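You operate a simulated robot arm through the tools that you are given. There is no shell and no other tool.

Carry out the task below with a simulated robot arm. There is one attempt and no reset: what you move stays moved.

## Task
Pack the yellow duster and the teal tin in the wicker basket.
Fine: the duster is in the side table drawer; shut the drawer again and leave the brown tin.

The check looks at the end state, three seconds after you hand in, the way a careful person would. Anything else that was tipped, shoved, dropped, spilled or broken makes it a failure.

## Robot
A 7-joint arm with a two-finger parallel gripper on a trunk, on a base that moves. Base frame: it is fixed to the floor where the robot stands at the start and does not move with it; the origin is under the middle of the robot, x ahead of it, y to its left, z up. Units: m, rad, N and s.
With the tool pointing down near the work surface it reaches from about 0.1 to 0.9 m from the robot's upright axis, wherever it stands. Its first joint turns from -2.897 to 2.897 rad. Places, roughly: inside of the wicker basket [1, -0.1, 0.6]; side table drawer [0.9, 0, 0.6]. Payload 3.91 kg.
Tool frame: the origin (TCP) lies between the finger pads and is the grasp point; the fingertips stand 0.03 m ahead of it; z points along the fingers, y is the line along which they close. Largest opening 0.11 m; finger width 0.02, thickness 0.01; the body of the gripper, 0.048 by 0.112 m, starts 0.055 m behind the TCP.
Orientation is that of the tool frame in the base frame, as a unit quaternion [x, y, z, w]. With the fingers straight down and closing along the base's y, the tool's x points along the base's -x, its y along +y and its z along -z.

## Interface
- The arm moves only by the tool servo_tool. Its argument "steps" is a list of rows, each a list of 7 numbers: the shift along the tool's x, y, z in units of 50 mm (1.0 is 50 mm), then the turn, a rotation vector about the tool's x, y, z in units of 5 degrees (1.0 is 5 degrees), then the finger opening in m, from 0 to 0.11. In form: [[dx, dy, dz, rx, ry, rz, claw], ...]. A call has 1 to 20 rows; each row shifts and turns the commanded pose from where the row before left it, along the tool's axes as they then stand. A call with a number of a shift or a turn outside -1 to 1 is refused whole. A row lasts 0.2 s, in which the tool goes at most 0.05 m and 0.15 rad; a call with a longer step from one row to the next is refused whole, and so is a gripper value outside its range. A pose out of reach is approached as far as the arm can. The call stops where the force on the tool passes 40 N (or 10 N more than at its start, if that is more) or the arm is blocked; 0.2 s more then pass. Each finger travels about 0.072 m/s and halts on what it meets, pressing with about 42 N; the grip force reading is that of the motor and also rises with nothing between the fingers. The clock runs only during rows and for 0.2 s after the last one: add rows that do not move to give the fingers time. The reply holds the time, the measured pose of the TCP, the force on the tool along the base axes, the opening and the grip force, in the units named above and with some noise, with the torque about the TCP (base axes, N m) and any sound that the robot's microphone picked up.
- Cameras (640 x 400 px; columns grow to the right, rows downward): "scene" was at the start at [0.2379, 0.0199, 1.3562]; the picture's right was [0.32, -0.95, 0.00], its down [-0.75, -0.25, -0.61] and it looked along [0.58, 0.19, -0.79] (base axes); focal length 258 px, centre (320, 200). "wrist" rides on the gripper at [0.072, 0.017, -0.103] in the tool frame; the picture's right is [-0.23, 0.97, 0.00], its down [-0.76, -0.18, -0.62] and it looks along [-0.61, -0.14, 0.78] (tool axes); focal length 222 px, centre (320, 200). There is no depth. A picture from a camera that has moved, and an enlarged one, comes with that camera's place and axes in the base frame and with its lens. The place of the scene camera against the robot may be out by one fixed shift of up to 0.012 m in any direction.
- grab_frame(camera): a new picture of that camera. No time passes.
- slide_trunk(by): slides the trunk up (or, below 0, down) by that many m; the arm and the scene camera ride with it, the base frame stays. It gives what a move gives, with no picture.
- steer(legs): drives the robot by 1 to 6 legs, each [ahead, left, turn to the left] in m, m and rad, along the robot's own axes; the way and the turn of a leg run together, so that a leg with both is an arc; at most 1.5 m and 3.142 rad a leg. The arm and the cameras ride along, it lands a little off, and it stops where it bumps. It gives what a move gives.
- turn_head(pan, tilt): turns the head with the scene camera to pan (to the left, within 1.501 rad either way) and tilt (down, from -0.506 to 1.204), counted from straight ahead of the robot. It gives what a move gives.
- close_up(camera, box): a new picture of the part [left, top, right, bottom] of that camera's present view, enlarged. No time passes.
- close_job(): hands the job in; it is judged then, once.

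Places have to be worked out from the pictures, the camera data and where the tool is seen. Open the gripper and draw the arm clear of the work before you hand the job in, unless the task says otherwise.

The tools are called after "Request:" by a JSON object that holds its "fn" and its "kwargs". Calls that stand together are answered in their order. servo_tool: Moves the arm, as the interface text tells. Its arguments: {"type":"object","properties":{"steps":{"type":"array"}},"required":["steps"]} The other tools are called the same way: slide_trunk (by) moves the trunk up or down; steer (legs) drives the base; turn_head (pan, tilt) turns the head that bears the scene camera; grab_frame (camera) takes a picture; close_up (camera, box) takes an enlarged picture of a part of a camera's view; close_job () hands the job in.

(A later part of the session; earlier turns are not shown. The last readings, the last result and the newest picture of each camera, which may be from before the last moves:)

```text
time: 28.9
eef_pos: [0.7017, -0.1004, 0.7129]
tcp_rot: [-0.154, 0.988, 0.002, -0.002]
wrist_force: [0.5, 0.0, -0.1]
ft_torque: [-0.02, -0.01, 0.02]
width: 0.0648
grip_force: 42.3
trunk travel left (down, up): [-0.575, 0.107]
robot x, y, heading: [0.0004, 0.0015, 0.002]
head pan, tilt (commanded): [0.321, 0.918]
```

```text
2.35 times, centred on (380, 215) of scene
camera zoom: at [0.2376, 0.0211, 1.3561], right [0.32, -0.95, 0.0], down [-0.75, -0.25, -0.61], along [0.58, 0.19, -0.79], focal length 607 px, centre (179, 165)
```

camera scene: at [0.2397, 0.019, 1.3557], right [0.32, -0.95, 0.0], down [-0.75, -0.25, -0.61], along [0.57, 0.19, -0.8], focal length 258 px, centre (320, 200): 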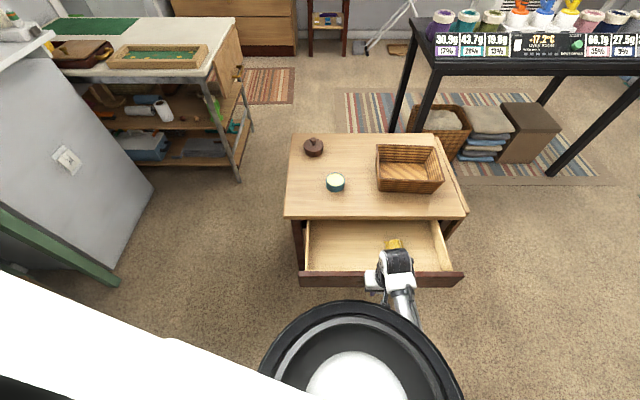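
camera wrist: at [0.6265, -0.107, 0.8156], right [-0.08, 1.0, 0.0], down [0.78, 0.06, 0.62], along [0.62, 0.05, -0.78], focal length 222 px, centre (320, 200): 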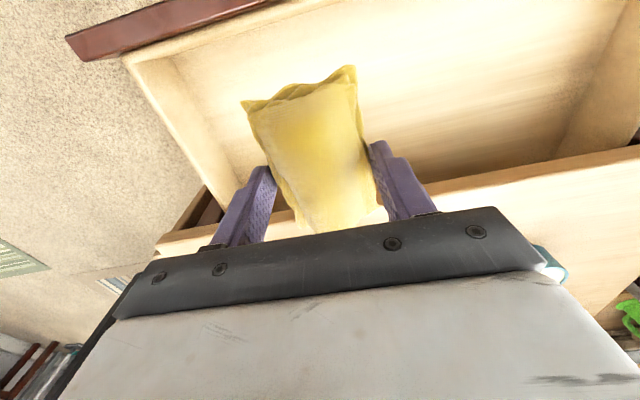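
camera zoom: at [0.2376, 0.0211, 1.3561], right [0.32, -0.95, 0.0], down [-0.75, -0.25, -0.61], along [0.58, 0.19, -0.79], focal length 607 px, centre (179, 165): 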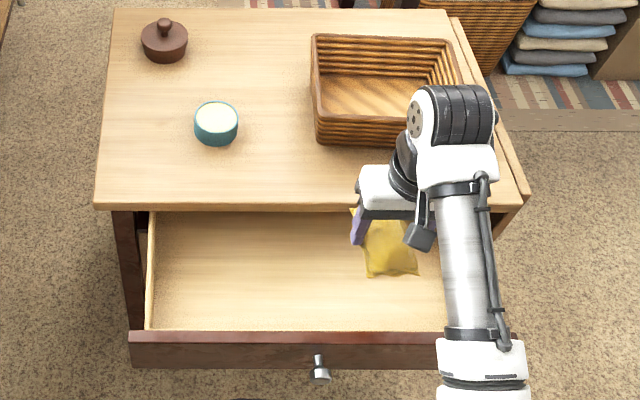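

The duster is lifted and held firmly. The basket centre is about 0.99 m out, beyond straight-down reach with the drawer in the way, so I'll first lay the duster on the free table spot between tin and basket (about (0.816, 0.060)), shut the drawer, and then drive closer.

Request:
{"fn": "servo_tool", "kwargs": {"steps": [[0, 0, -0.9, 0, 0, 0, 0.0], [-0.634, 0.47, 0, 0, 0, 0, 0.0], [-0.634, 0.47, 0, 0, 0, 0, 0.0], [-0.634, 0.47, 0, 0, 0, 0, 0.0], [-0.634, 0.47, 0, 0, 0, 0, 0.0], [-0.634, 0.47, 0, 0, 0, 0, 0.0], [0, 0, 0, 0, 0, 0, 0.0]]}}

Request:
{"fn": "grab_frame", "kwargs": {"camera": "wrist"}}

Request:
{"fn": "grab_frame", "kwargs": {"camera": "scene"}}

```text
time: 30.5
eef_pos: [0.817, 0.0621, 0.7587]
tcp_rot: [-0.155, 0.988, 0.002, -0.001]
wrist_force: [-0.1, 0.1, -0.1]
ft_torque: [0.02, -0.03, 0.05]
width: 0.0645
grip_force: 41.8
trunk travel left (down, up): [-0.575, 0.107]
robot x, y, heading: [-0.0017, 0.0022, 0.006]
head pan, tilt (commanded): [0.321, 0.918]
```

```text
taken
camera wrist: at [0.7432, 0.0553, 0.8607], right [-0.08, 1.0, 0.0], down [0.78, 0.06, 0.62], along [0.62, 0.05, -0.78], focal length 222 px, centre (320, 200)
```

wrist: 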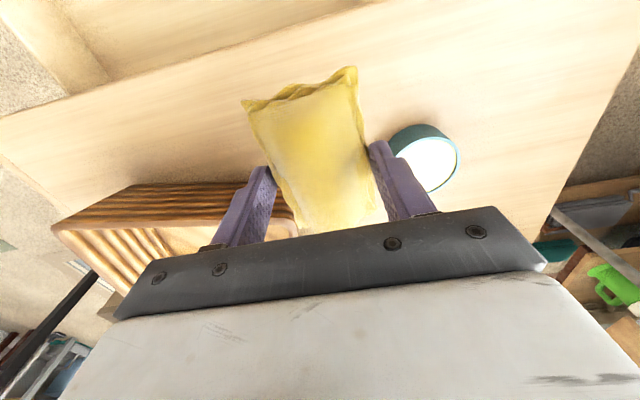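

```text
taken
camera scene: at [0.2377, 0.0208, 1.3562], right [0.32, -0.95, 0.0], down [-0.75, -0.25, -0.61], along [0.58, 0.19, -0.79], focal length 258 px, centre (320, 200)
```

scene: 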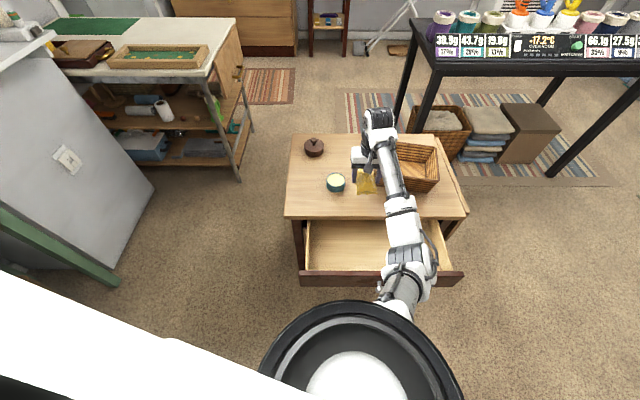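

The duster hangs above the gap between tin and basket with clearance on both sides. I'll lower it to about 1.5 cm above the table.

Request:
{"fn": "servo_tool", "kwargs": {"steps": [[0, 0, 0.6, 0, 0, 0, 0.0], [0, 0, 0.6, 0, 0, 0, 0.0], [0, 0, 0.5, 0, 0, 0, 0.0], [0, 0, 0.2, 0, 0, 0, 0.0], [0, 0, 0, 0, 0, 0, 0.0]]}}

Request:
{"fn": "grab_frame", "kwargs": {"camera": "wrist"}}

Request:
{"fn": "close_up", "kwargs": {"camera": "scene", "box": [290, 120, 470, 232]}}

```text
time: 31.6
eef_pos: [0.8184, 0.0614, 0.6729]
tcp_rot: [-0.157, 0.988, 0.001, 0.006]
wrist_force: [-6.9, 0.6, 24.8]
ft_torque: [-0.16, 0.79, 0.2]
width: 0.064
grip_force: 42.3
trunk travel left (down, up): [-0.575, 0.107]
robot x, y, heading: [0.0013, -0.0003, 0.006]
head pan, tilt (commanded): [0.321, 0.918]
stopped in row 5: the force on the tool passed its limit at 47 N (the readings are from after the stop); the commanded pose is now the measured one
```

```text
taken
camera wrist: at [0.743, 0.0543, 0.7743], right [-0.09, 1.0, 0.0], down [0.77, 0.07, 0.63], along [0.63, 0.06, -0.78], focal length 222 px, centre (320, 200)
```

wrist: 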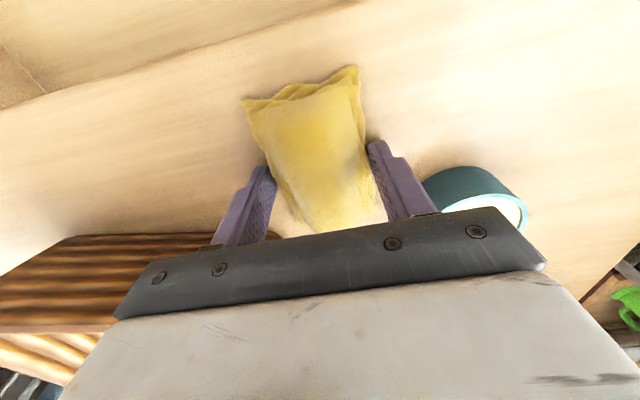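

```text
3.56 times, centred on (380, 176) of scene
camera zoom: at [0.2352, 0.0208, 1.357], right [0.32, -0.95, 0.0], down [-0.75, -0.25, -0.61], along [0.58, 0.19, -0.79], focal length 918 px, centre (107, 285)
```

zoom: 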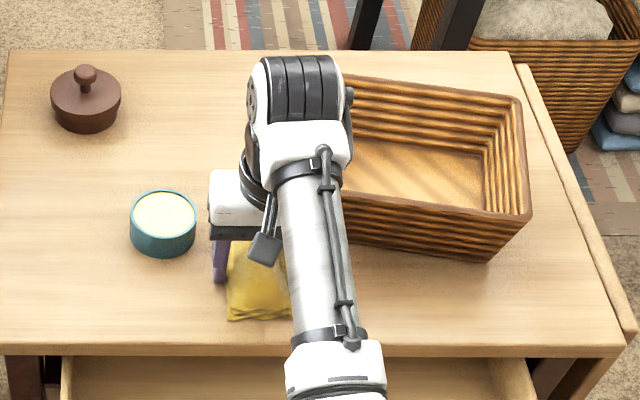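

Contact came at TCP z ≈ 0.673, so the cloth rests on the table (its top is nearer z ≈ 0.635). I'll ease up 2 mm, open a little to release, and rise.

Request:
{"fn": "servo_tool", "kwargs": {"steps": [[0, 0, -0.04, 0, 0, 0, 0.0], [0, 0, 0, 0, 0, 0, 0.075], [0, 0, 0, 0, 0, 0, 0.084], [0, 0, 0, 0, 0, 0, 0.084], [0, 0, -0.3, 0, 0, 0, 0.084], [0, 0, -0.6, 0, 0, 0, 0.084], [0, 0, -0.8, 0, 0, 0, 0.084], [0, 0, -0.8, 0, 0, 0, 0.084]]}}

Request:
{"fn": "grab_frame", "kwargs": {"camera": "wrist"}}

Request:
{"fn": "grab_frame", "kwargs": {"camera": "scene"}}

```text
time: 33.4
eef_pos: [0.8179, 0.0597, 0.7933]
tcp_rot: [-0.156, 0.988, 0.0, 0.002]
wrist_force: [-0.7, -0.3, 0.4]
ft_torque: [-0.03, -0.02, -0.03]
width: 0.084
grip_force: 0.1
trunk travel left (down, up): [-0.575, 0.107]
robot x, y, heading: [0.0026, 0.0002, -0.001]
head pan, tilt (commanded): [0.321, 0.918]
```

```text
taken
camera wrist: at [0.7426, 0.0526, 0.8966], right [-0.09, 1.0, 0.0], down [0.78, 0.07, 0.63], along [0.62, 0.05, -0.78], focal length 222 px, centre (320, 200)
```

wrist: 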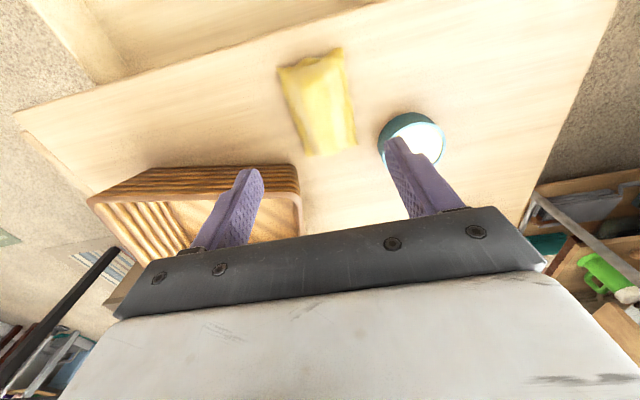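

```text
taken
camera scene: at [0.2372, 0.021, 1.3561], right [0.32, -0.95, 0.0], down [-0.75, -0.25, -0.61], along [0.58, 0.19, -0.79], focal length 258 px, centre (320, 200)
```

scene: 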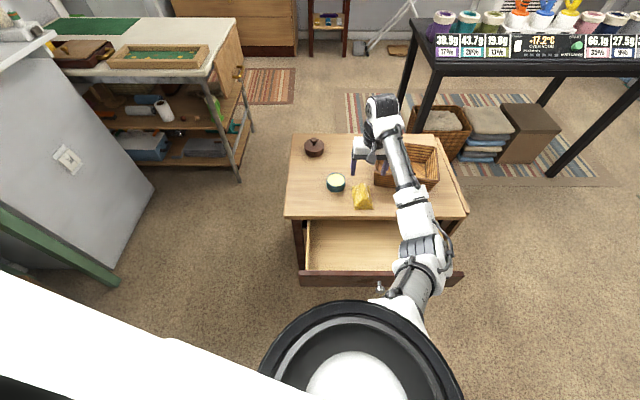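

The duster lies on the table between tin and basket. Next I close the fingers, bring the hand back in front of the drawer knob and tilt slightly (12°) so the fingertips lead when I push the knob.

Request:
{"fn": "servo_tool", "kwargs": {"steps": [[0.825, -0.078, 0, 0, 0, 0, 0.06], [0.825, -0.078, 0, 0, 0, 0, 0.04], [0.825, -0.078, 0, 0, 0, 0, 0.02], [0.825, -0.078, 0, 0, 0, 0, 0.0], [0.825, -0.078, 0, 0, 0, 0, 0.0], [0.825, -0.078, 0, 0, 0, 0, 0.0], [0.825, -0.078, 0, 0, 0, 0, 0.0], [0.825, -0.078, 0, 0, 0, 0, 0.0], [0.825, -0.078, 0, 0, 0, 0, 0.0], [0, 0, 0, 0, -0.8, 0, 0.0], [0, 0, 0, 0, -0.8, 0, 0.0], [0, 0, 0, 0, -0.8, 0, 0.0], [0, 0, 0, 0, 0, 0, 0.0]]}}

Request:
{"fn": "grab_frame", "kwargs": {"camera": "wrist"}}

Request:
{"fn": "grab_frame", "kwargs": {"camera": "scene"}}

```text
time: 36.2
eef_pos: [0.5163, -0.1038, 0.7808]
tcp_rot: [-0.155, 0.982, 0.018, 0.105]
wrist_force: [0.3, -0.5, 0.2]
ft_torque: [0.0, 0.03, 0.02]
width: 0.0
grip_force: 37.8
out of reach, approached as far as the arm can: row 9, 10, 11, 12
trunk travel left (down, up): [-0.575, 0.107]
robot x, y, heading: [0.0001, 0.0044, 0.006]
head pan, tilt (commanded): [0.321, 0.918]
```

```text
taken
camera wrist: at [0.4214, -0.1171, 0.8657], right [-0.09, 0.99, 0.05], down [0.64, 0.02, 0.77], along [0.77, 0.1, -0.63], focal length 222 px, centre (320, 200)
```

wrist: 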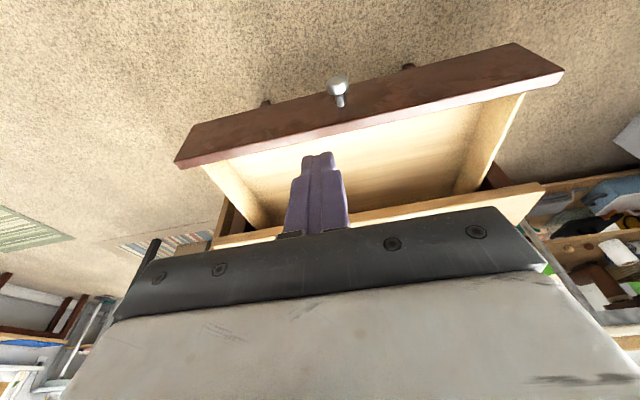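

```text
taken
camera scene: at [0.2375, 0.0209, 1.3561], right [0.32, -0.95, 0.0], down [-0.75, -0.25, -0.61], along [0.58, 0.19, -0.79], focal length 258 px, centre (320, 200)
```

scene: 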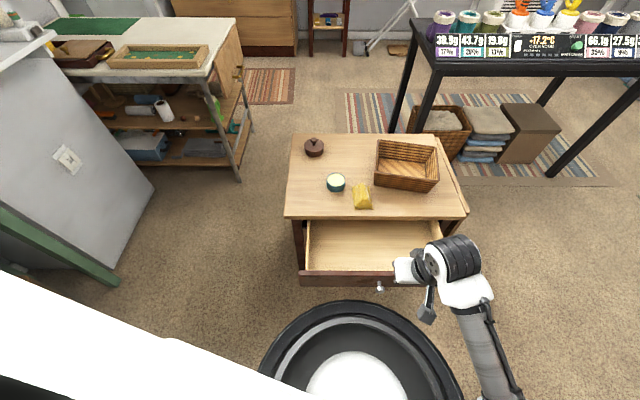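

The hand can't come this close at this height; the shoulder is too high for it. I'll raise the hand clear of the drawer, then lower the trunk so the arm gets a better posture.

Request:
{"fn": "servo_tool", "kwargs": {"steps": [[-0.166, 0, -0.782, 0, 0, 0, 0.0], [-0.166, 0, -0.782, 0, 0, 0, 0.0], [-0.166, 0, -0.782, 0, 0, 0, 0.0], [-0.166, 0, -0.782, 0, 0, 0, 0.0], [-0.166, 0, -0.782, 0, 0, 0, 0.0], [0, 0, 0, 0, 0, 0, 0.0]]}}

Request:
{"fn": "grab_frame", "kwargs": {"camera": "scene"}}

```text
time: 37.6
eef_pos: [0.5266, -0.11, 0.9777]
tcp_rot: [-0.155, 0.982, 0.017, 0.106]
wrist_force: [0.5, 0.1, 0.4]
ft_torque: [-0.02, 0.01, -0.01]
width: 0.0
grip_force: 37.4
out of reach, approached as far as the arm can: row 1, 2
trunk travel left (down, up): [-0.575, 0.107]
robot x, y, heading: [0.0007, 0.0011, -0.0]
head pan, tilt (commanded): [0.321, 0.918]
```

```text
taken
camera scene: at [0.2375, 0.0209, 1.3561], right [0.32, -0.95, 0.0], down [-0.75, -0.25, -0.61], along [0.58, 0.19, -0.79], focal length 258 px, centre (320, 200)
```

scene: 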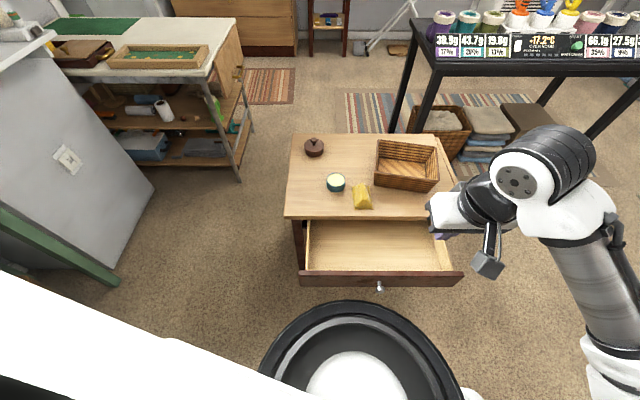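

The hand is now high and clear. I lower the trunk by 0.25 m, which should bring the TCP to about z = 0.73 in front of/above the drawer edge.

Request:
{"fn": "slide_trunk", "kwargs": {"by": -0.25}}

Request:
{"fn": "grab_frame", "kwargs": {"camera": "scene"}}

Request:
{"fn": "grab_frame", "kwargs": {"camera": "wrist"}}

```text
time: 40.1
eef_pos: [0.5249, -0.1097, 0.7275]
tcp_rot: [-0.156, 0.982, 0.018, 0.105]
wrist_force: [0.1, -0.1, 0.0]
ft_torque: [0.0, -0.01, 0.03]
width: 0.0
grip_force: 37.6
trunk travel left (down, up): [-0.325, 0.357]
robot x, y, heading: [-0.0008, 0.0028, 0.004]
head pan, tilt (commanded): [0.321, 0.918]
```

```text
taken
camera scene: at [0.2374, 0.0209, 1.1062], right [0.32, -0.95, 0.0], down [-0.75, -0.25, -0.61], along [0.58, 0.19, -0.79], focal length 258 px, centre (320, 200)
```

scene: 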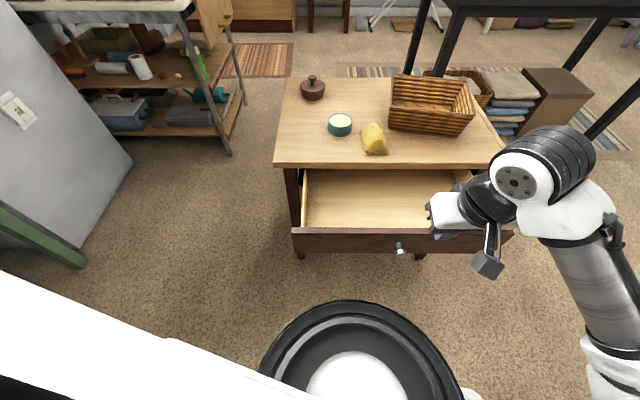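

```text
taken
camera wrist: at [0.432, -0.1234, 0.8127], right [-0.09, 0.99, 0.05], down [0.64, 0.02, 0.77], along [0.77, 0.1, -0.63], focal length 222 px, centre (320, 200)
```

wrist: 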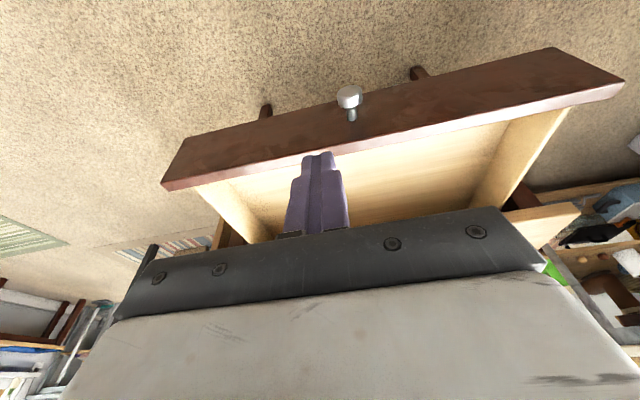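

The posture is better now. I'll move back to n ≈ 0.425 in line with the knob and check that the arm tracks.

Request:
{"fn": "servo_tool", "kwargs": {"steps": [[0.394, 0.345, -0.084, 0, 0, 0, 0.0], [0.394, 0.345, -0.084, 0, 0, 0, 0.0], [0, 0, 0, 0, 0, 0, 0.0]]}}

Request:
{"fn": "grab_frame", "kwargs": {"camera": "wrist"}}

```text
time: 40.9
eef_pos: [0.4962, -0.1001, 0.733]
tcp_rot: [-0.156, 0.982, 0.018, 0.104]
wrist_force: [0.1, -0.4, 0.5]
ft_torque: [0.01, 0.02, 0.02]
width: 0.0
grip_force: 37.5
out of reach, approached as far as the arm can: row 2
trunk travel left (down, up): [-0.325, 0.357]
robot x, y, heading: [-0.002, 0.0016, 0.0]
head pan, tilt (commanded): [0.321, 0.918]
```

```text
taken
camera wrist: at [0.4028, -0.1135, 0.8183], right [-0.09, 0.99, 0.05], down [0.64, 0.02, 0.77], along [0.77, 0.1, -0.64], focal length 222 px, centre (320, 200)
```

wrist: 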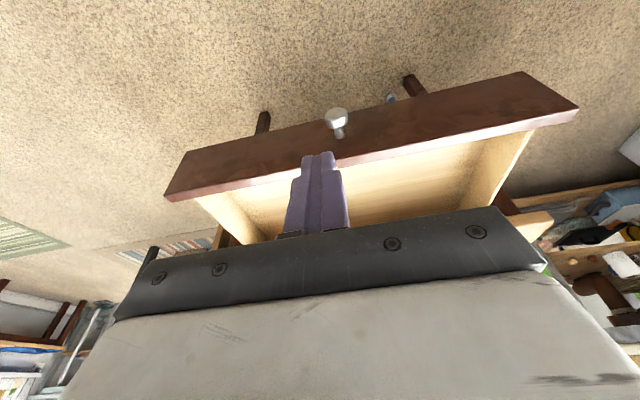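

At this pitch the hand still can't come close enough, so I'll turn the tool back to straight down, which reaches closer, and go in line with the knob.

Request:
{"fn": "servo_tool", "kwargs": {"steps": [[0, 0, 0, 0, 0.8, 0, 0.0], [0, 0, 0, 0, 0.8, 0, 0.0], [0, 0, 0, 0, 0.8, 0, 0.0], [0.35, 0.25, 0, 0, 0, 0, 0.0], [0.35, 0.2, 0, 0, 0, 0, 0.0], [0, 0, 0, 0, 0, 0, 0.0]]}}

Request:
{"fn": "grab_frame", "kwargs": {"camera": "wrist"}}

```text
time: 42.3
eef_pos: [0.4611, -0.092, 0.7366]
tcp_rot: [-0.156, 0.988, 0.002, 0.002]
wrist_force: [0.2, 0.2, 0.0]
ft_torque: [-0.02, 0.04, 0.02]
width: 0.0
grip_force: 37.5
out of reach, approached as far as the arm can: row 5
trunk travel left (down, up): [-0.325, 0.357]
robot x, y, heading: [-0.0032, 0.0042, 0.001]
head pan, tilt (commanded): [0.321, 0.918]
```

```text
taken
camera wrist: at [0.3867, -0.0993, 0.8389], right [-0.08, 1.0, 0.0], down [0.78, 0.06, 0.63], along [0.62, 0.06, -0.78], focal length 222 px, centre (320, 200)
```

wrist: 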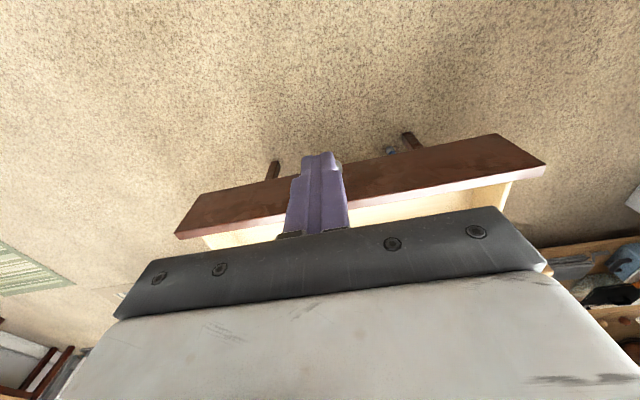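

I'm now at n ≈ 0.41 in line with the knob, about 6 cm in front of its face. I'll lower the closed fingers to knob height.

Request:
{"fn": "servo_tool", "kwargs": {"steps": [[0, 0, 0.8, 0, 0, 0, 0.0], [0, 0, 0.8, 0, 0, 0, 0.0], [0, 0, 0.8, 0, 0, 0, 0.0], [0, 0, 0.8, 0, 0, 0, 0.0], [0, 0, 0, 0, 0, 0, 0.0]]}}

Request:
{"fn": "grab_frame", "kwargs": {"camera": "wrist"}}

Request:
{"fn": "grab_frame", "kwargs": {"camera": "scene"}}

```text
time: 43.5
eef_pos: [0.4924, -0.1038, 0.5852]
tcp_rot: [-0.157, 0.988, 0.001, 0.003]
wrist_force: [0.4, -0.7, -0.3]
ft_torque: [0.0, 0.01, 0.0]
width: 0.0
grip_force: 37.2
out of reach, approached as far as the arm can: row 1, 2, 3
trunk travel left (down, up): [-0.325, 0.357]
robot x, y, heading: [-0.0019, -0.0002, 0.004]
head pan, tilt (commanded): [0.321, 0.918]
```

```text
taken
camera wrist: at [0.4176, -0.1115, 0.6873], right [-0.09, 1.0, 0.0], down [0.78, 0.06, 0.63], along [0.62, 0.06, -0.78], focal length 222 px, centre (320, 200)
```

wrist: 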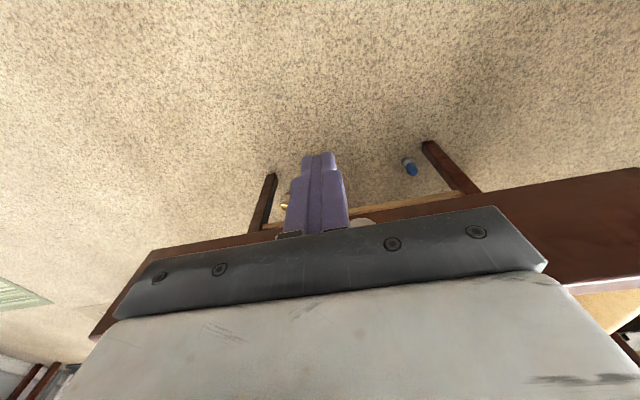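

```text
taken
camera scene: at [0.2375, 0.0209, 1.1062], right [0.32, -0.95, 0.0], down [-0.75, -0.25, -0.61], along [0.58, 0.19, -0.79], focal length 258 px, centre (320, 200)
```

scene: 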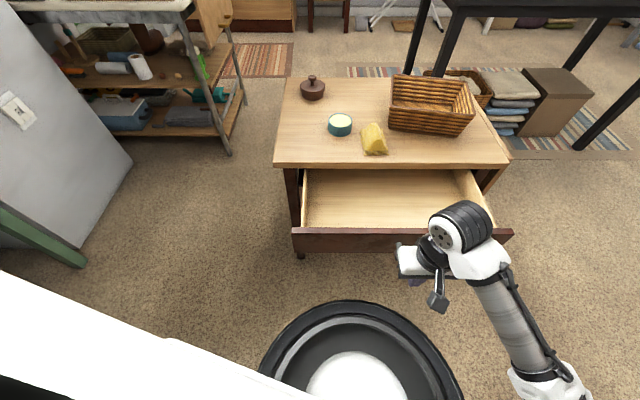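

The hand is in front of the knob but about 18 mm to its right. I'll shift left, 1 cm down, and check.

Request:
{"fn": "servo_tool", "kwargs": {"steps": [[-0.1, 0.19, 0.1, 0, 0, 0, 0.0], [-0.1, 0.19, 0.1, 0, 0, 0, 0.0], [0, 0, 0, 0, 0, 0, 0.0]]}}

Request:
{"fn": "grab_frame", "kwargs": {"camera": "wrist"}}

Request:
{"fn": "close_up", "kwargs": {"camera": "scene", "box": [360, 210, 480, 285]}}

```text
time: 44.3
eef_pos: [0.4992, -0.083, 0.5756]
tcp_rot: [-0.156, 0.988, 0.002, 0.002]
wrist_force: [0.1, -0.4, -0.2]
ft_torque: [0.01, -0.01, 0.01]
width: 0.0001
grip_force: 37.7
out of reach, approached as far as the arm can: row 2
trunk travel left (down, up): [-0.325, 0.357]
robot x, y, heading: [0.0004, 0.0004, -0.002]
head pan, tilt (commanded): [0.321, 0.918]
```

```text
taken
camera wrist: at [0.4243, -0.0907, 0.6782], right [-0.09, 1.0, 0.0], down [0.78, 0.06, 0.63], along [0.62, 0.06, -0.78], focal length 222 px, centre (320, 200)
```

wrist: 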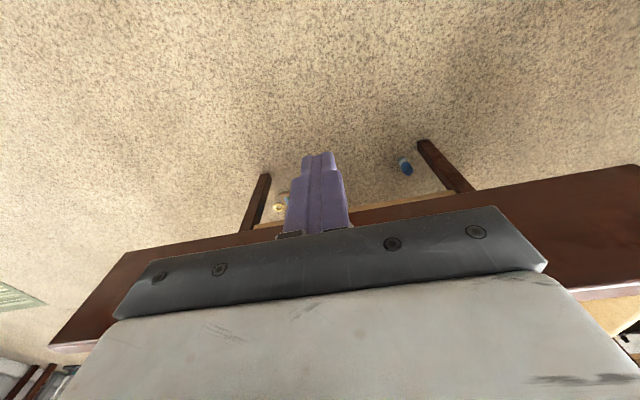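

```text
5.33 times, centred on (420, 248) of scene
camera zoom: at [0.2375, 0.0209, 1.1061], right [0.32, -0.95, 0.0], down [-0.75, -0.25, -0.61], along [0.58, 0.19, -0.79], focal length 1377 px, centre (-213, -53)
```

zoom: 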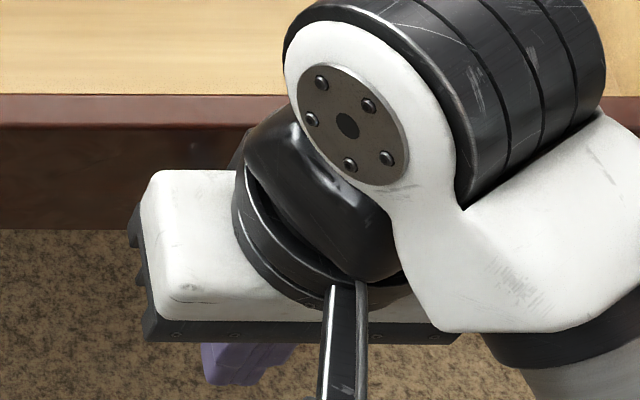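

Now aligned with the knob (e ≈ -0.233). I'll push straight in by 18 cm at moderate speed.

Request:
{"fn": "servo_tool", "kwargs": {"steps": [[-0.3, 0, 0, 0, 0, 0, 0.0], [-0.3, 0, 0, 0, 0, 0, 0.0], [-0.3, 0, 0, 0, 0, 0, 0.0], [-0.4, 0, 0, 0, 0, 0, 0.0], [-0.4, 0, 0, 0, 0, 0, 0.0], [-0.4, 0, 0, 0, 0, 0, 0.0], [-0.4, 0, 0, 0, 0, 0, 0.0], [-0.4, 0, 0, 0, 0, 0, 0.0], [-0.4, 0, 0, 0, 0, 0, 0.0], [-0.3, 0, 0, 0, 0, 0, 0.0]]}}

Request:
{"fn": "grab_frame", "kwargs": {"camera": "wrist"}}

Request:
{"fn": "grab_frame", "kwargs": {"camera": "scene"}}

```text
time: 46.5
eef_pos: [0.6709, -0.0274, 0.5759]
tcp_rot: [-0.157, 0.988, 0.001, 0.002]
wrist_force: [0.0, -0.4, -0.4]
ft_torque: [-0.03, 0.0, 0.0]
width: 0.0
grip_force: 37.6
trunk travel left (down, up): [-0.325, 0.357]
robot x, y, heading: [0.0, 0.0014, 0.003]
head pan, tilt (commanded): [0.321, 0.918]
```

```text
taken
camera wrist: at [0.596, -0.0345, 0.6776], right [-0.09, 1.0, 0.0], down [0.78, 0.06, 0.63], along [0.62, 0.06, -0.78], focal length 222 px, centre (320, 200)
```

wrist: 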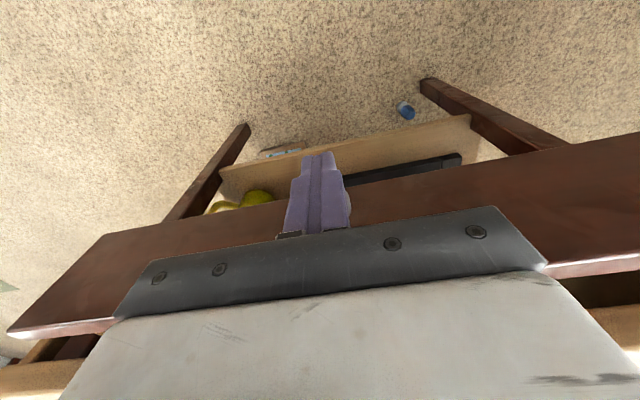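

```text
taken
camera scene: at [0.2375, 0.0209, 1.1061], right [0.32, -0.95, 0.0], down [-0.75, -0.25, -0.61], along [0.58, 0.19, -0.79], focal length 258 px, centre (320, 200)
```

scene: 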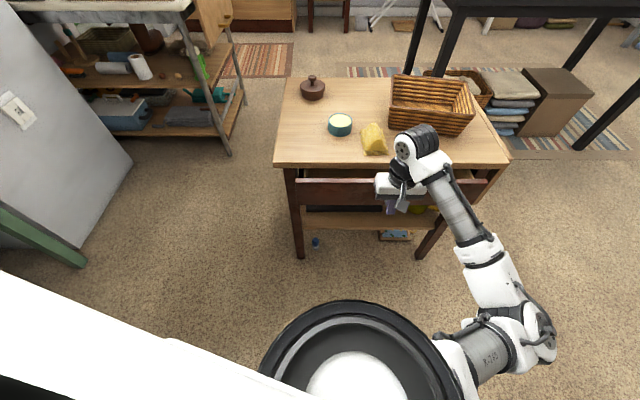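

The drawer has about 5 cm to go. To keep the hand's body away from the table edge at the end, I'll raise 1 cm, tilt the tool 20° so the tips lead, and push on more slowly.

Request:
{"fn": "servo_tool", "kwargs": {"steps": [[0, 0, -0.2, 0, 0, 0, 0.0], [0, 0, 0, 0, -1, 0, 0.0], [0, 0, 0, 0, -1, 0, 0.0], [0, 0, 0, 0, -1, 0, 0.0], [0, 0, 0, 0, -1, 0, 0.0], [-0.15, 0, 0.055, 0, 0, 0, 0.0], [-0.15, 0, 0.055, 0, 0, 0, 0.0], [-0.15, 0, 0.055, 0, 0, 0, 0.0]]}}

Request:
{"fn": "grab_frame", "kwargs": {"camera": "wrist"}}

Request:
{"fn": "close_up", "kwargs": {"camera": "scene", "box": [270, 130, 520, 286]}}

```text
time: 48.3
eef_pos: [0.6923, -0.0193, 0.5849]
tcp_rot: [-0.155, 0.972, 0.029, 0.175]
wrist_force: [-0.4, -0.1, 1.2]
ft_torque: [0.01, -0.05, 0.01]
width: 0.0
grip_force: 37.7
trunk travel left (down, up): [-0.325, 0.357]
robot x, y, heading: [-0.0041, -0.0034, 0.004]
head pan, tilt (commanded): [0.321, 0.918]
```

```text
taken
camera wrist: at [0.5893, -0.0357, 0.6564], right [-0.1, 0.99, 0.08], down [0.53, -0.02, 0.85], along [0.84, 0.13, -0.52], focal length 222 px, centre (320, 200)
```

wrist: 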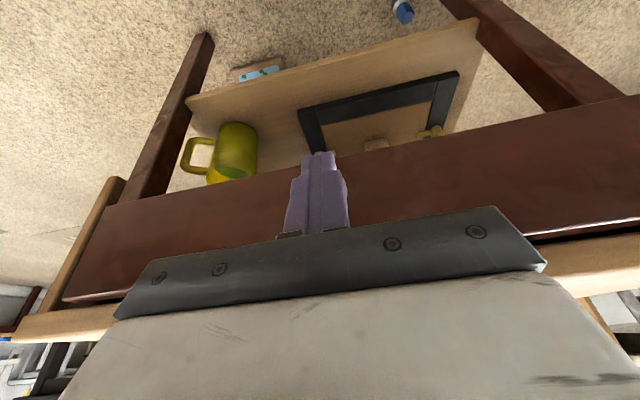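

```text
2.56 times, centred on (395, 208) of scene
camera zoom: at [0.2375, 0.0209, 1.1061], right [0.32, -0.95, 0.0], down [-0.75, -0.25, -0.61], along [0.58, 0.19, -0.79], focal length 661 px, centre (128, 180)
```

zoom: 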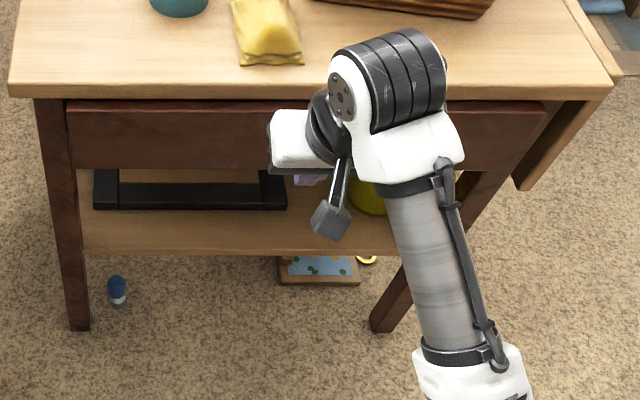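

Nearly shut. I'll push the last ~2 cm in 3–4 mm steps and watch for the force rise.

Request:
{"fn": "servo_tool", "kwargs": {"steps": [[-0.075, 0, 0.027, 0, 0, 0, 0.0], [-0.075, 0, 0.027, 0, 0, 0, 0.0], [-0.075, 0, 0.027, 0, 0, 0, 0.0], [-0.056, 0, 0.02, 0, 0, 0, 0.0], [-0.056, 0, 0.02, 0, 0, 0, 0.0], [-0.038, 0, 0.014, 0, 0, 0, 0.0], [-0.038, 0, 0.014, 0, 0, 0, 0.0]]}}

Request:
{"fn": "grab_frame", "kwargs": {"camera": "wrist"}}

Request:
{"fn": "close_up", "kwargs": {"camera": "scene", "box": [270, 130, 520, 286]}}

```text
time: 49.9
eef_pos: [0.7145, -0.0119, 0.5857]
tcp_rot: [-0.154, 0.972, 0.028, 0.174]
wrist_force: [0.1, 0.3, -0.1]
ft_torque: [0.01, 0.0, -0.01]
width: 0.0
grip_force: 38.1
trunk travel left (down, up): [-0.325, 0.357]
robot x, y, heading: [-0.0008, -0.0045, 0.001]
head pan, tilt (commanded): [0.321, 0.918]
```

```text
taken
camera wrist: at [0.6104, -0.0293, 0.6574], right [-0.1, 0.99, 0.08], down [0.53, -0.02, 0.85], along [0.84, 0.13, -0.52], focal length 222 px, centre (320, 200)
```

wrist: 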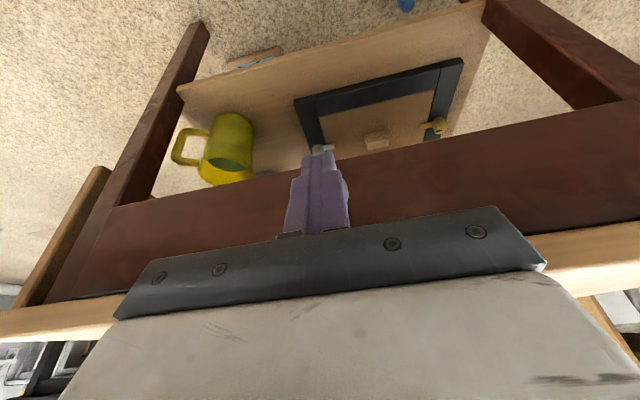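

```text
2.56 times, centred on (395, 208) of scene
camera zoom: at [0.2375, 0.0209, 1.1062], right [0.32, -0.95, 0.0], down [-0.75, -0.25, -0.61], along [0.58, 0.19, -0.79], focal length 661 px, centre (128, 180)
```

zoom: 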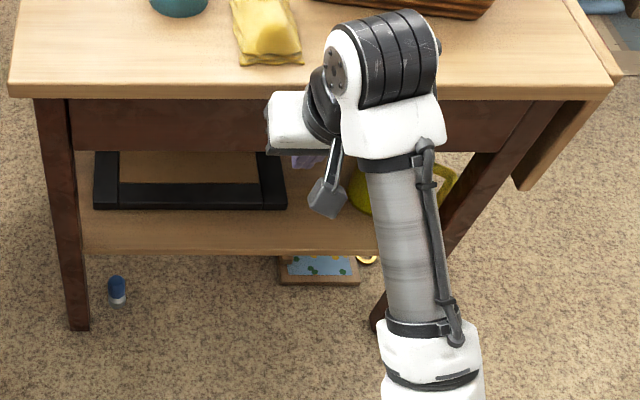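

No resistance yet, and the face looks almost flush. I'll continue in 2 mm steps until I feel the stop.

Request:
{"fn": "servo_tool", "kwargs": {"steps": [[-0.038, 0, 0.014, 0, 0, 0, 0.0], [-0.038, 0, 0.014, 0, 0, 0, 0.0], [-0.038, 0, 0.014, 0, 0, 0, 0.0], [0, 0, 0, 0, 0, 0, 0.0]]}}

Request:
{"fn": "grab_frame", "kwargs": {"camera": "wrist"}}

```text
time: 50.9
eef_pos: [0.7187, -0.0113, 0.585]
tcp_rot: [-0.154, 0.972, 0.028, 0.174]
wrist_force: [-5.7, -1.1, -0.4]
ft_torque: [-0.03, 0.14, 0.03]
width: 0.0
grip_force: 37.7
trunk travel left (down, up): [-0.325, 0.357]
robot x, y, heading: [-0.0003, 0.0002, -0.001]
head pan, tilt (commanded): [0.321, 0.918]
```

```text
taken
camera wrist: at [0.6156, -0.0281, 0.6566], right [-0.1, 0.99, 0.08], down [0.53, -0.02, 0.85], along [0.84, 0.13, -0.52], focal length 222 px, centre (320, 200)
```

wrist: 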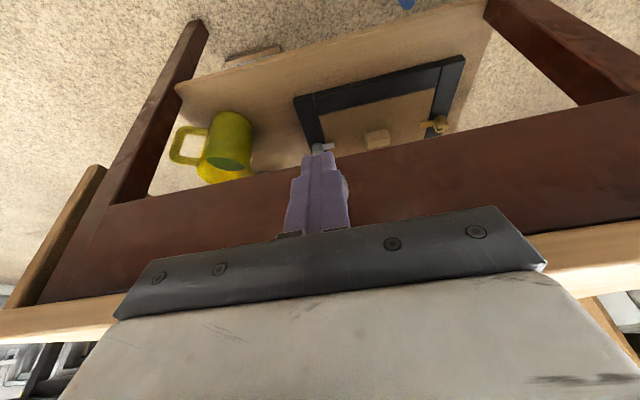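

A push-back of ~6 N appears. I'll press 3 mm more to make sure that it is the stop and not just friction.

Request:
{"fn": "servo_tool", "kwargs": {"steps": [[-0.028, 0, 0.01, 0, 0, 0, 0.0], [-0.028, 0, 0.01, 0, 0, 0, 0.0], [0, 0, 0, 0, 0, 0, 0.0]]}}

Request:
{"fn": "grab_frame", "kwargs": {"camera": "wrist"}}

```text
time: 51.6
eef_pos: [0.7194, -0.0107, 0.5853]
tcp_rot: [-0.153, 0.973, 0.028, 0.17]
wrist_force: [-3.4, -0.7, 0.6]
ft_torque: [-0.06, 0.07, 0.01]
width: 0.0001
grip_force: 37.8
trunk travel left (down, up): [-0.325, 0.357]
robot x, y, heading: [-0.0013, 0.0, 0.004]
head pan, tilt (commanded): [0.321, 0.918]
stopped in row 3: the force on the tool passed its limit at 41 N (the readings are from after the stop); the commanded pose is now the measured one
```

```text
taken
camera wrist: at [0.6164, -0.0278, 0.6572], right [-0.1, 0.99, 0.08], down [0.54, -0.01, 0.84], along [0.84, 0.12, -0.53], focal length 222 px, centre (320, 200)
```

wrist: 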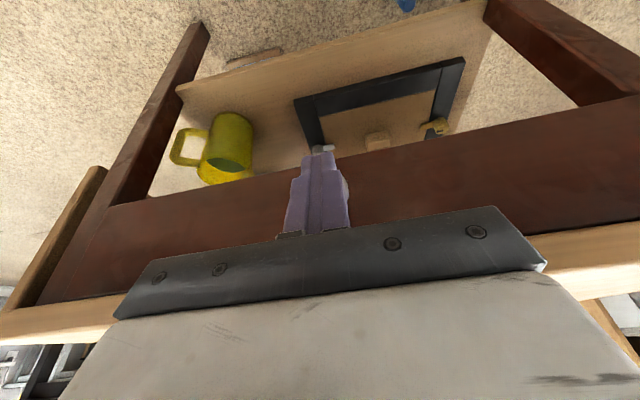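

The stop is reached (41 N with 1 mm of travel): the drawer is shut. I'll back off 4 cm, turn the tool straight down and rise, then verify.

Request:
{"fn": "servo_tool", "kwargs": {"steps": [[0.376, 0, -0.137, 0, 0, 0, 0.0], [0.376, 0, -0.137, 0, 0, 0, 0.0], [0, 0, 0, 0, 0.99, 0, 0.02], [0, 0, 0, 0, 0.99, 0, 0.04], [0, 0, 0, 0, 0.99, 0, 0.06], [0, 0, 0, 0, 0.98, 0, 0.08], [0, 0, -0.8, 0, 0, 0, 0.1], [0, 0, -0.8, 0, 0, 0, 0.11], [0, 0, -0.8, 0, 0, 0, 0.11], [0, 0, -0.8, 0, 0, 0, 0.11], [0, 0, -0.8, 0, 0, 0, 0.11], [0, 0, -0.8, 0, 0, 0, 0.11]]}}

Request:
{"fn": "grab_frame", "kwargs": {"camera": "wrist"}}

Request:
{"fn": "grab_frame", "kwargs": {"camera": "scene"}}

```text
time: 54.2
eef_pos: [0.6836, -0.0234, 0.8266]
tcp_rot: [-0.156, 0.988, 0.001, 0.0]
wrist_force: [0.0, -0.9, 0.5]
ft_torque: [0.01, 0.02, -0.02]
width: 0.1099
grip_force: 0.1
trunk travel left (down, up): [-0.325, 0.357]
robot x, y, heading: [-0.0015, 0.0028, 0.002]
head pan, tilt (commanded): [0.321, 0.918]
```

```text
taken
camera wrist: at [0.6087, -0.0304, 0.9293], right [-0.09, 1.0, 0.0], down [0.78, 0.07, 0.62], along [0.62, 0.05, -0.78], focal length 222 px, centre (320, 200)
```

wrist: 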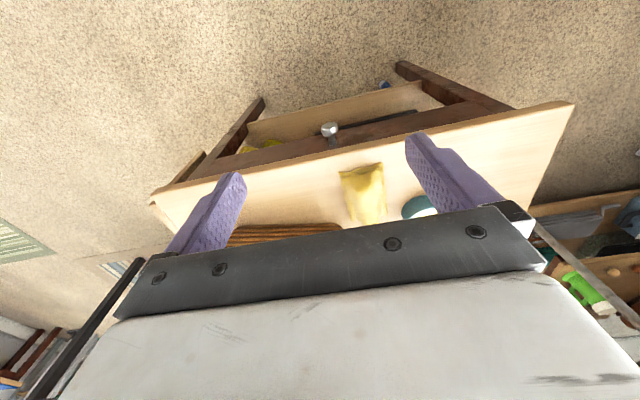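

```text
taken
camera scene: at [0.2369, 0.0206, 1.1061], right [0.32, -0.95, 0.0], down [-0.75, -0.25, -0.61], along [0.58, 0.19, -0.79], focal length 258 px, centre (320, 200)
```

scene: 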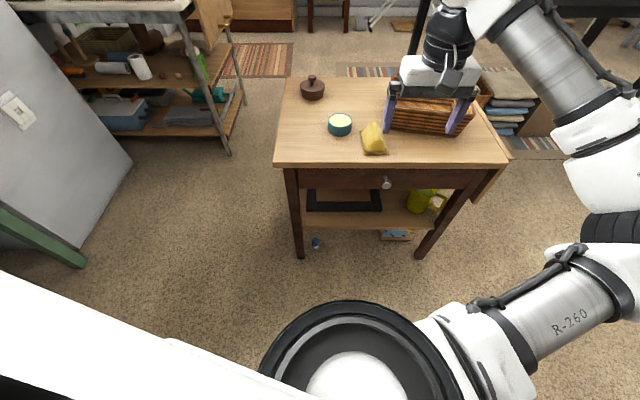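

The drawer is fully shut and the duster, tin, and brown tin stand where they were. I'll raise the trunk back up by 0.25 m for a good overview and safe height, before driving closer.

Request:
{"fn": "slide_trunk", "kwargs": {"by": 0.25}}

Request:
{"fn": "turn_head", "kwargs": {"pan": 0.2, "tilt": 1.15}}

Request:
{"fn": "grab_frame", "kwargs": {"camera": "scene"}}

```text
time: 56.8
eef_pos: [0.6842, -0.0234, 1.0765]
tcp_rot: [-0.157, 0.988, 0.0, 0.0]
wrist_force: [-0.2, 0.3, 0.9]
ft_torque: [0.0, 0.0, 0.02]
width: 0.1102
grip_force: 0.1
trunk travel left (down, up): [-0.575, 0.107]
robot x, y, heading: [0.0009, -0.0006, 0.005]
head pan, tilt (commanded): [0.321, 0.918]
```

```text
time: 57.5
eef_pos: [0.6831, -0.0245, 1.0754]
tcp_rot: [-0.156, 0.988, 0.0, 0.0]
wrist_force: [-0.4, 0.0, -0.4]
ft_torque: [0.04, -0.03, 0.01]
width: 0.1099
grip_force: 0.2
trunk travel left (down, up): [-0.575, 0.107]
robot x, y, heading: [-0.0034, 0.0003, -0.002]
head pan, tilt (commanded): [0.201, 1.15]
```

```text
taken
camera scene: at [0.2247, 0.009, 1.3406], right [0.2, -0.98, 0.0], down [-0.89, -0.18, -0.41], along [0.4, 0.08, -0.91], focal length 258 px, centre (320, 200)
```

scene: 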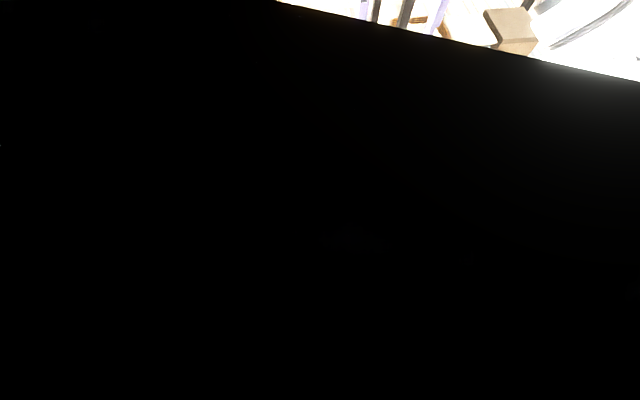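

That view is blocked by the robot itself. I'll turn the head back to the earlier orientation and look.

Request:
{"fn": "turn_head", "kwargs": {"pan": 0.321, "tilt": 0.918}}

Request:
{"fn": "grab_frame", "kwargs": {"camera": "scene"}}

```text
time: 58.3
eef_pos: [0.6841, -0.0251, 1.0759]
tcp_rot: [-0.156, 0.988, 0.001, 0.001]
wrist_force: [-0.2, 0.1, -0.2]
ft_torque: [0.0, 0.04, -0.02]
width: 0.11
grip_force: 0.0
trunk travel left (down, up): [-0.575, 0.107]
robot x, y, heading: [-0.001, -0.0006, -0.005]
head pan, tilt (commanded): [0.321, 0.918]
```

```text
taken
camera scene: at [0.2369, 0.0206, 1.3561], right [0.32, -0.95, 0.0], down [-0.75, -0.25, -0.61], along [0.58, 0.19, -0.79], focal length 258 px, centre (320, 200)
```

scene: 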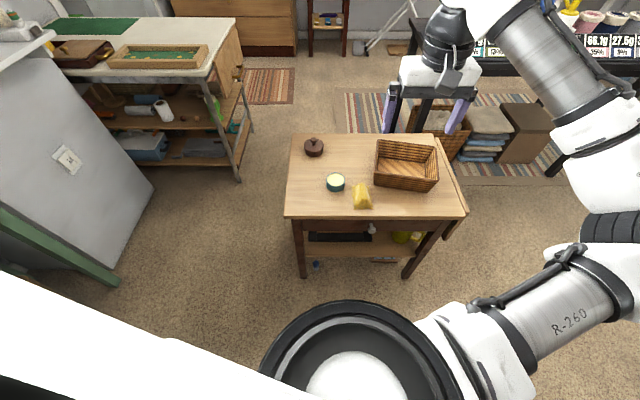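

Everything stands well. I'll drive ahead 0.12 m first and check for any contact.

Request:
{"fn": "steer", "kwargs": {"legs": [[0.12, 0, 0]]}}

Request:
{"fn": "grab_frame", "kwargs": {"camera": "scene"}}

```text
time: 59.5
eef_pos: [0.8042, -0.026, 1.0753]
tcp_rot: [-0.156, 0.988, 0.001, 0.001]
wrist_force: [0.8, 0.2, 0.4]
ft_torque: [0.02, 0.02, -0.02]
width: 0.1102
grip_force: 0.1
trunk travel left (down, up): [-0.575, 0.107]
robot x, y, heading: [0.1179, 0.0007, -0.001]
head pan, tilt (commanded): [0.321, 0.918]
```

```text
taken
camera scene: at [0.3574, 0.0203, 1.3559], right [0.32, -0.95, 0.0], down [-0.75, -0.25, -0.61], along [0.58, 0.19, -0.8], focal length 258 px, centre (320, 200)
```

scene: 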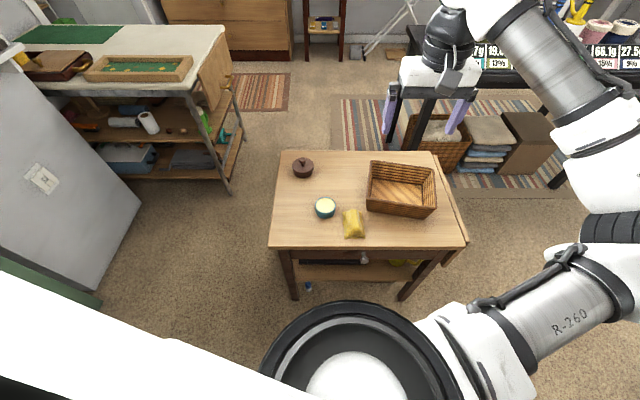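

No contact. I'll drive another 0.08 m so the basket comes well within reach.

Request:
{"fn": "steer", "kwargs": {"legs": [[0.08, 0, 0]]}}

Request:
{"fn": "close_up", "kwargs": {"camera": "scene", "box": [250, 140, 490, 300]}}

Request:
{"fn": "grab_frame", "kwargs": {"camera": "wrist"}}

```text
time: 60.6
eef_pos: [0.8834, -0.0244, 1.0763]
tcp_rot: [-0.155, 0.988, 0.0, -0.001]
wrist_force: [0.8, 0.6, -0.1]
ft_torque: [0.02, 0.01, 0.0]
width: 0.11
grip_force: 0.2
trunk travel left (down, up): [-0.575, 0.107]
robot x, y, heading: [0.1921, -0.0011, -0.001]
head pan, tilt (commanded): [0.321, 0.918]
```

```text
2.50 times, centred on (370, 220) of scene
camera zoom: at [0.4375, 0.02, 1.3559], right [0.31, -0.95, 0.0], down [-0.75, -0.25, -0.61], along [0.58, 0.19, -0.8], focal length 645 px, centre (195, 150)
```

zoom: 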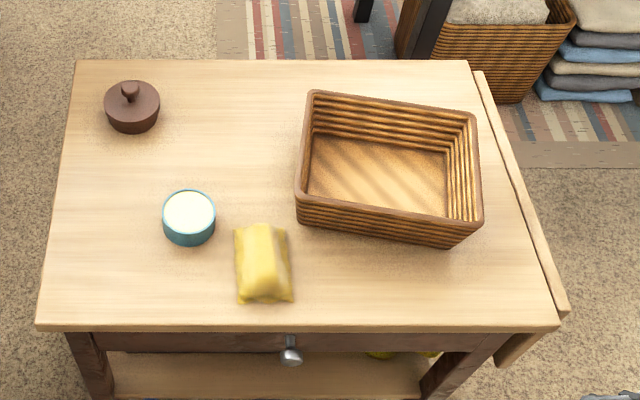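

```text
taken
camera wrist: at [0.8091, -0.032, 1.1781], right [-0.08, 1.0, 0.0], down [0.78, 0.06, 0.62], along [0.62, 0.05, -0.78], focal length 222 px, centre (320, 200)
```

wrist: 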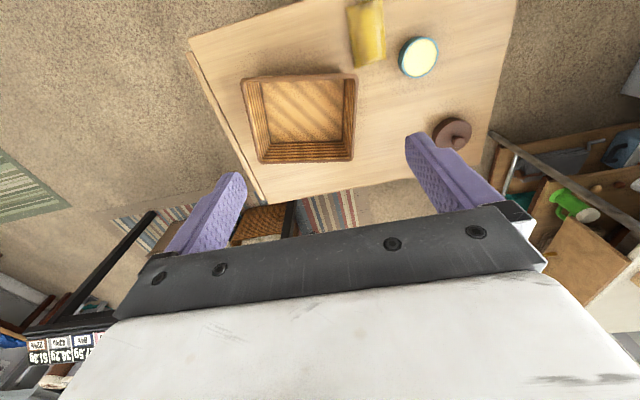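

Driving caused no contact. Comparing pictures, the basket now sits about 6–7° turned with its near-left corner some 3 cm further in: the hanging duster must have brushed its rim on the way. I'll undo that gently by pushing that corner back from inside with closed fingers; first I move above the inside of the basket.

Request:
{"fn": "servo_tool", "kwargs": {"steps": [[-0.182, 0.02, 0.789, 0, 0, 0, 0.08], [-0.182, 0.02, 0.789, 0, 0, 0, 0.05], [-0.182, 0.02, 0.789, 0, 0, 0, 0.02], [-0.182, 0.02, 0.789, 0, 0, 0, 0.0], [-0.182, 0.02, 0.789, 0, 0, 0, 0.0], [-0.182, 0.02, 0.6, 0, 0, 0, 0.0], [0, 0, 0, 0, 0, 0, 0.0]]}}

Request:
{"fn": "grab_frame", "kwargs": {"camera": "wrist"}}

Request:
{"fn": "close_up", "kwargs": {"camera": "scene", "box": [250, 140, 490, 300]}}

```text
time: 62.2
eef_pos: [0.934, -0.0036, 0.8477]
tcp_rot: [-0.154, 0.988, 0.001, 0.001]
wrist_force: [0.0, -0.2, -0.8]
ft_torque: [0.02, 0.0, 0.0]
width: 0.0001
grip_force: 37.9
trunk travel left (down, up): [-0.575, 0.107]
robot x, y, heading: [0.1945, 0.0009, -0.003]
head pan, tilt (commanded): [0.321, 0.918]
```

```text
taken
camera wrist: at [0.8586, -0.0101, 0.9511], right [-0.08, 1.0, 0.0], down [0.78, 0.06, 0.62], along [0.62, 0.05, -0.78], focal length 222 px, centre (320, 200)
```

wrist: 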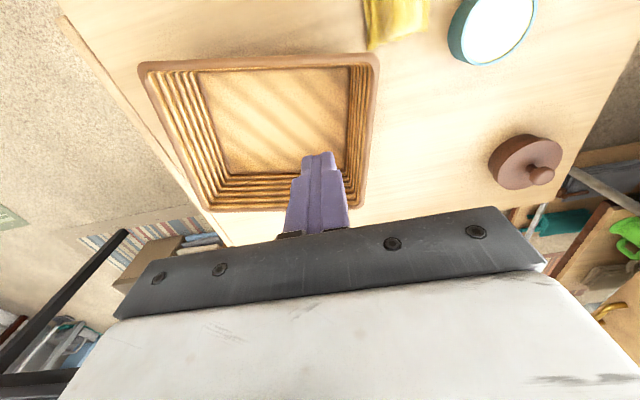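

```text
2.50 times, centred on (370, 220) of scene
camera zoom: at [0.4364, 0.02, 1.3562], right [0.31, -0.95, 0.0], down [-0.75, -0.25, -0.61], along [0.58, 0.19, -0.79], focal length 645 px, centre (195, 150)
```

zoom: 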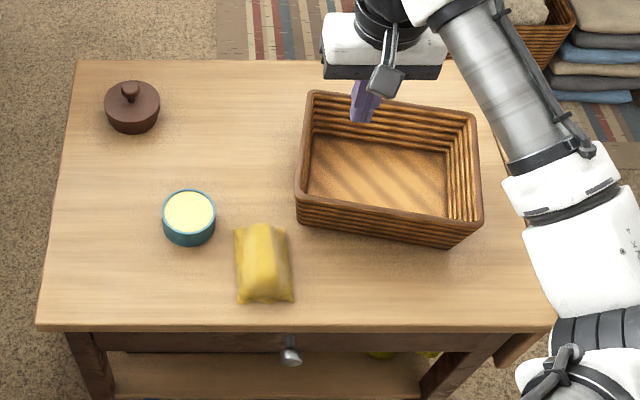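

Wrist and scene views agree: basket rim corners NL (0.877, 0.044), NR (0.902, -0.171), yaw ≈ 0.11, versus NL (0.848, 0.027), yaw ≈ 0.24 at the start. The closed fingers are above the inside; I lower them to z 0.705 (tips 3 cm above the basket floor).

Request:
{"fn": "servo_tool", "kwargs": {"steps": [[0, 0, 0.72, 0, 0, 0, 0.0], [0, 0, 0.72, 0, 0, 0, 0.0], [0, 0, 0.72, 0, 0, 0, 0.0], [0, 0, 0.69, 0, 0, 0, 0.0], [0, 0, 0, 0, 0, 0, 0.0]]}}

Request:
{"fn": "grab_frame", "kwargs": {"camera": "wrist"}}

Request:
{"fn": "close_up", "kwargs": {"camera": "scene", "box": [250, 140, 490, 300]}}

```text
time: 63.4
eef_pos: [0.9319, -0.0025, 0.7064]
tcp_rot: [-0.155, 0.988, 0.001, 0.001]
wrist_force: [-0.2, -0.1, 0.7]
ft_torque: [-0.04, 0.03, 0.01]
width: 0.0
grip_force: 37.8
trunk travel left (down, up): [-0.575, 0.107]
robot x, y, heading: [0.2013, -0.003, -0.002]
head pan, tilt (commanded): [0.321, 0.918]
```

```text
taken
camera wrist: at [0.857, -0.0095, 0.8084], right [-0.08, 1.0, 0.0], down [0.78, 0.06, 0.62], along [0.62, 0.05, -0.78], focal length 222 px, centre (320, 200)
```

wrist: 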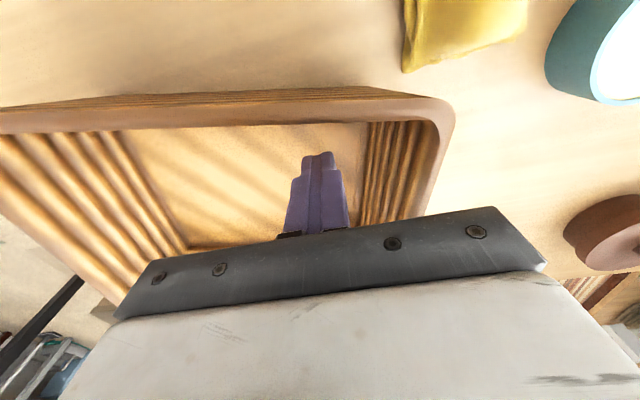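

```text
2.50 times, centred on (370, 220) of scene
camera zoom: at [0.4365, 0.02, 1.3562], right [0.31, -0.95, 0.0], down [-0.75, -0.25, -0.61], along [0.58, 0.19, -0.79], focal length 645 px, centre (195, 150)
```

zoom: 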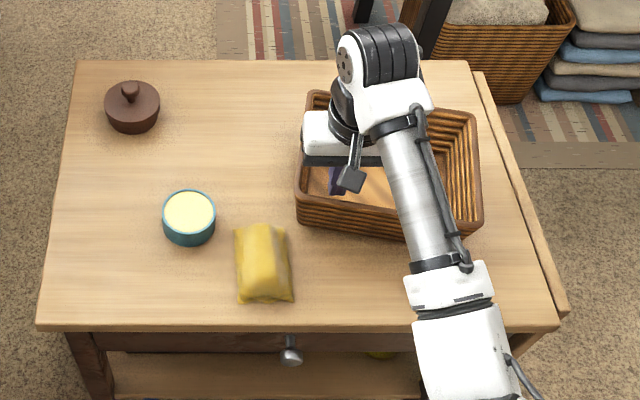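

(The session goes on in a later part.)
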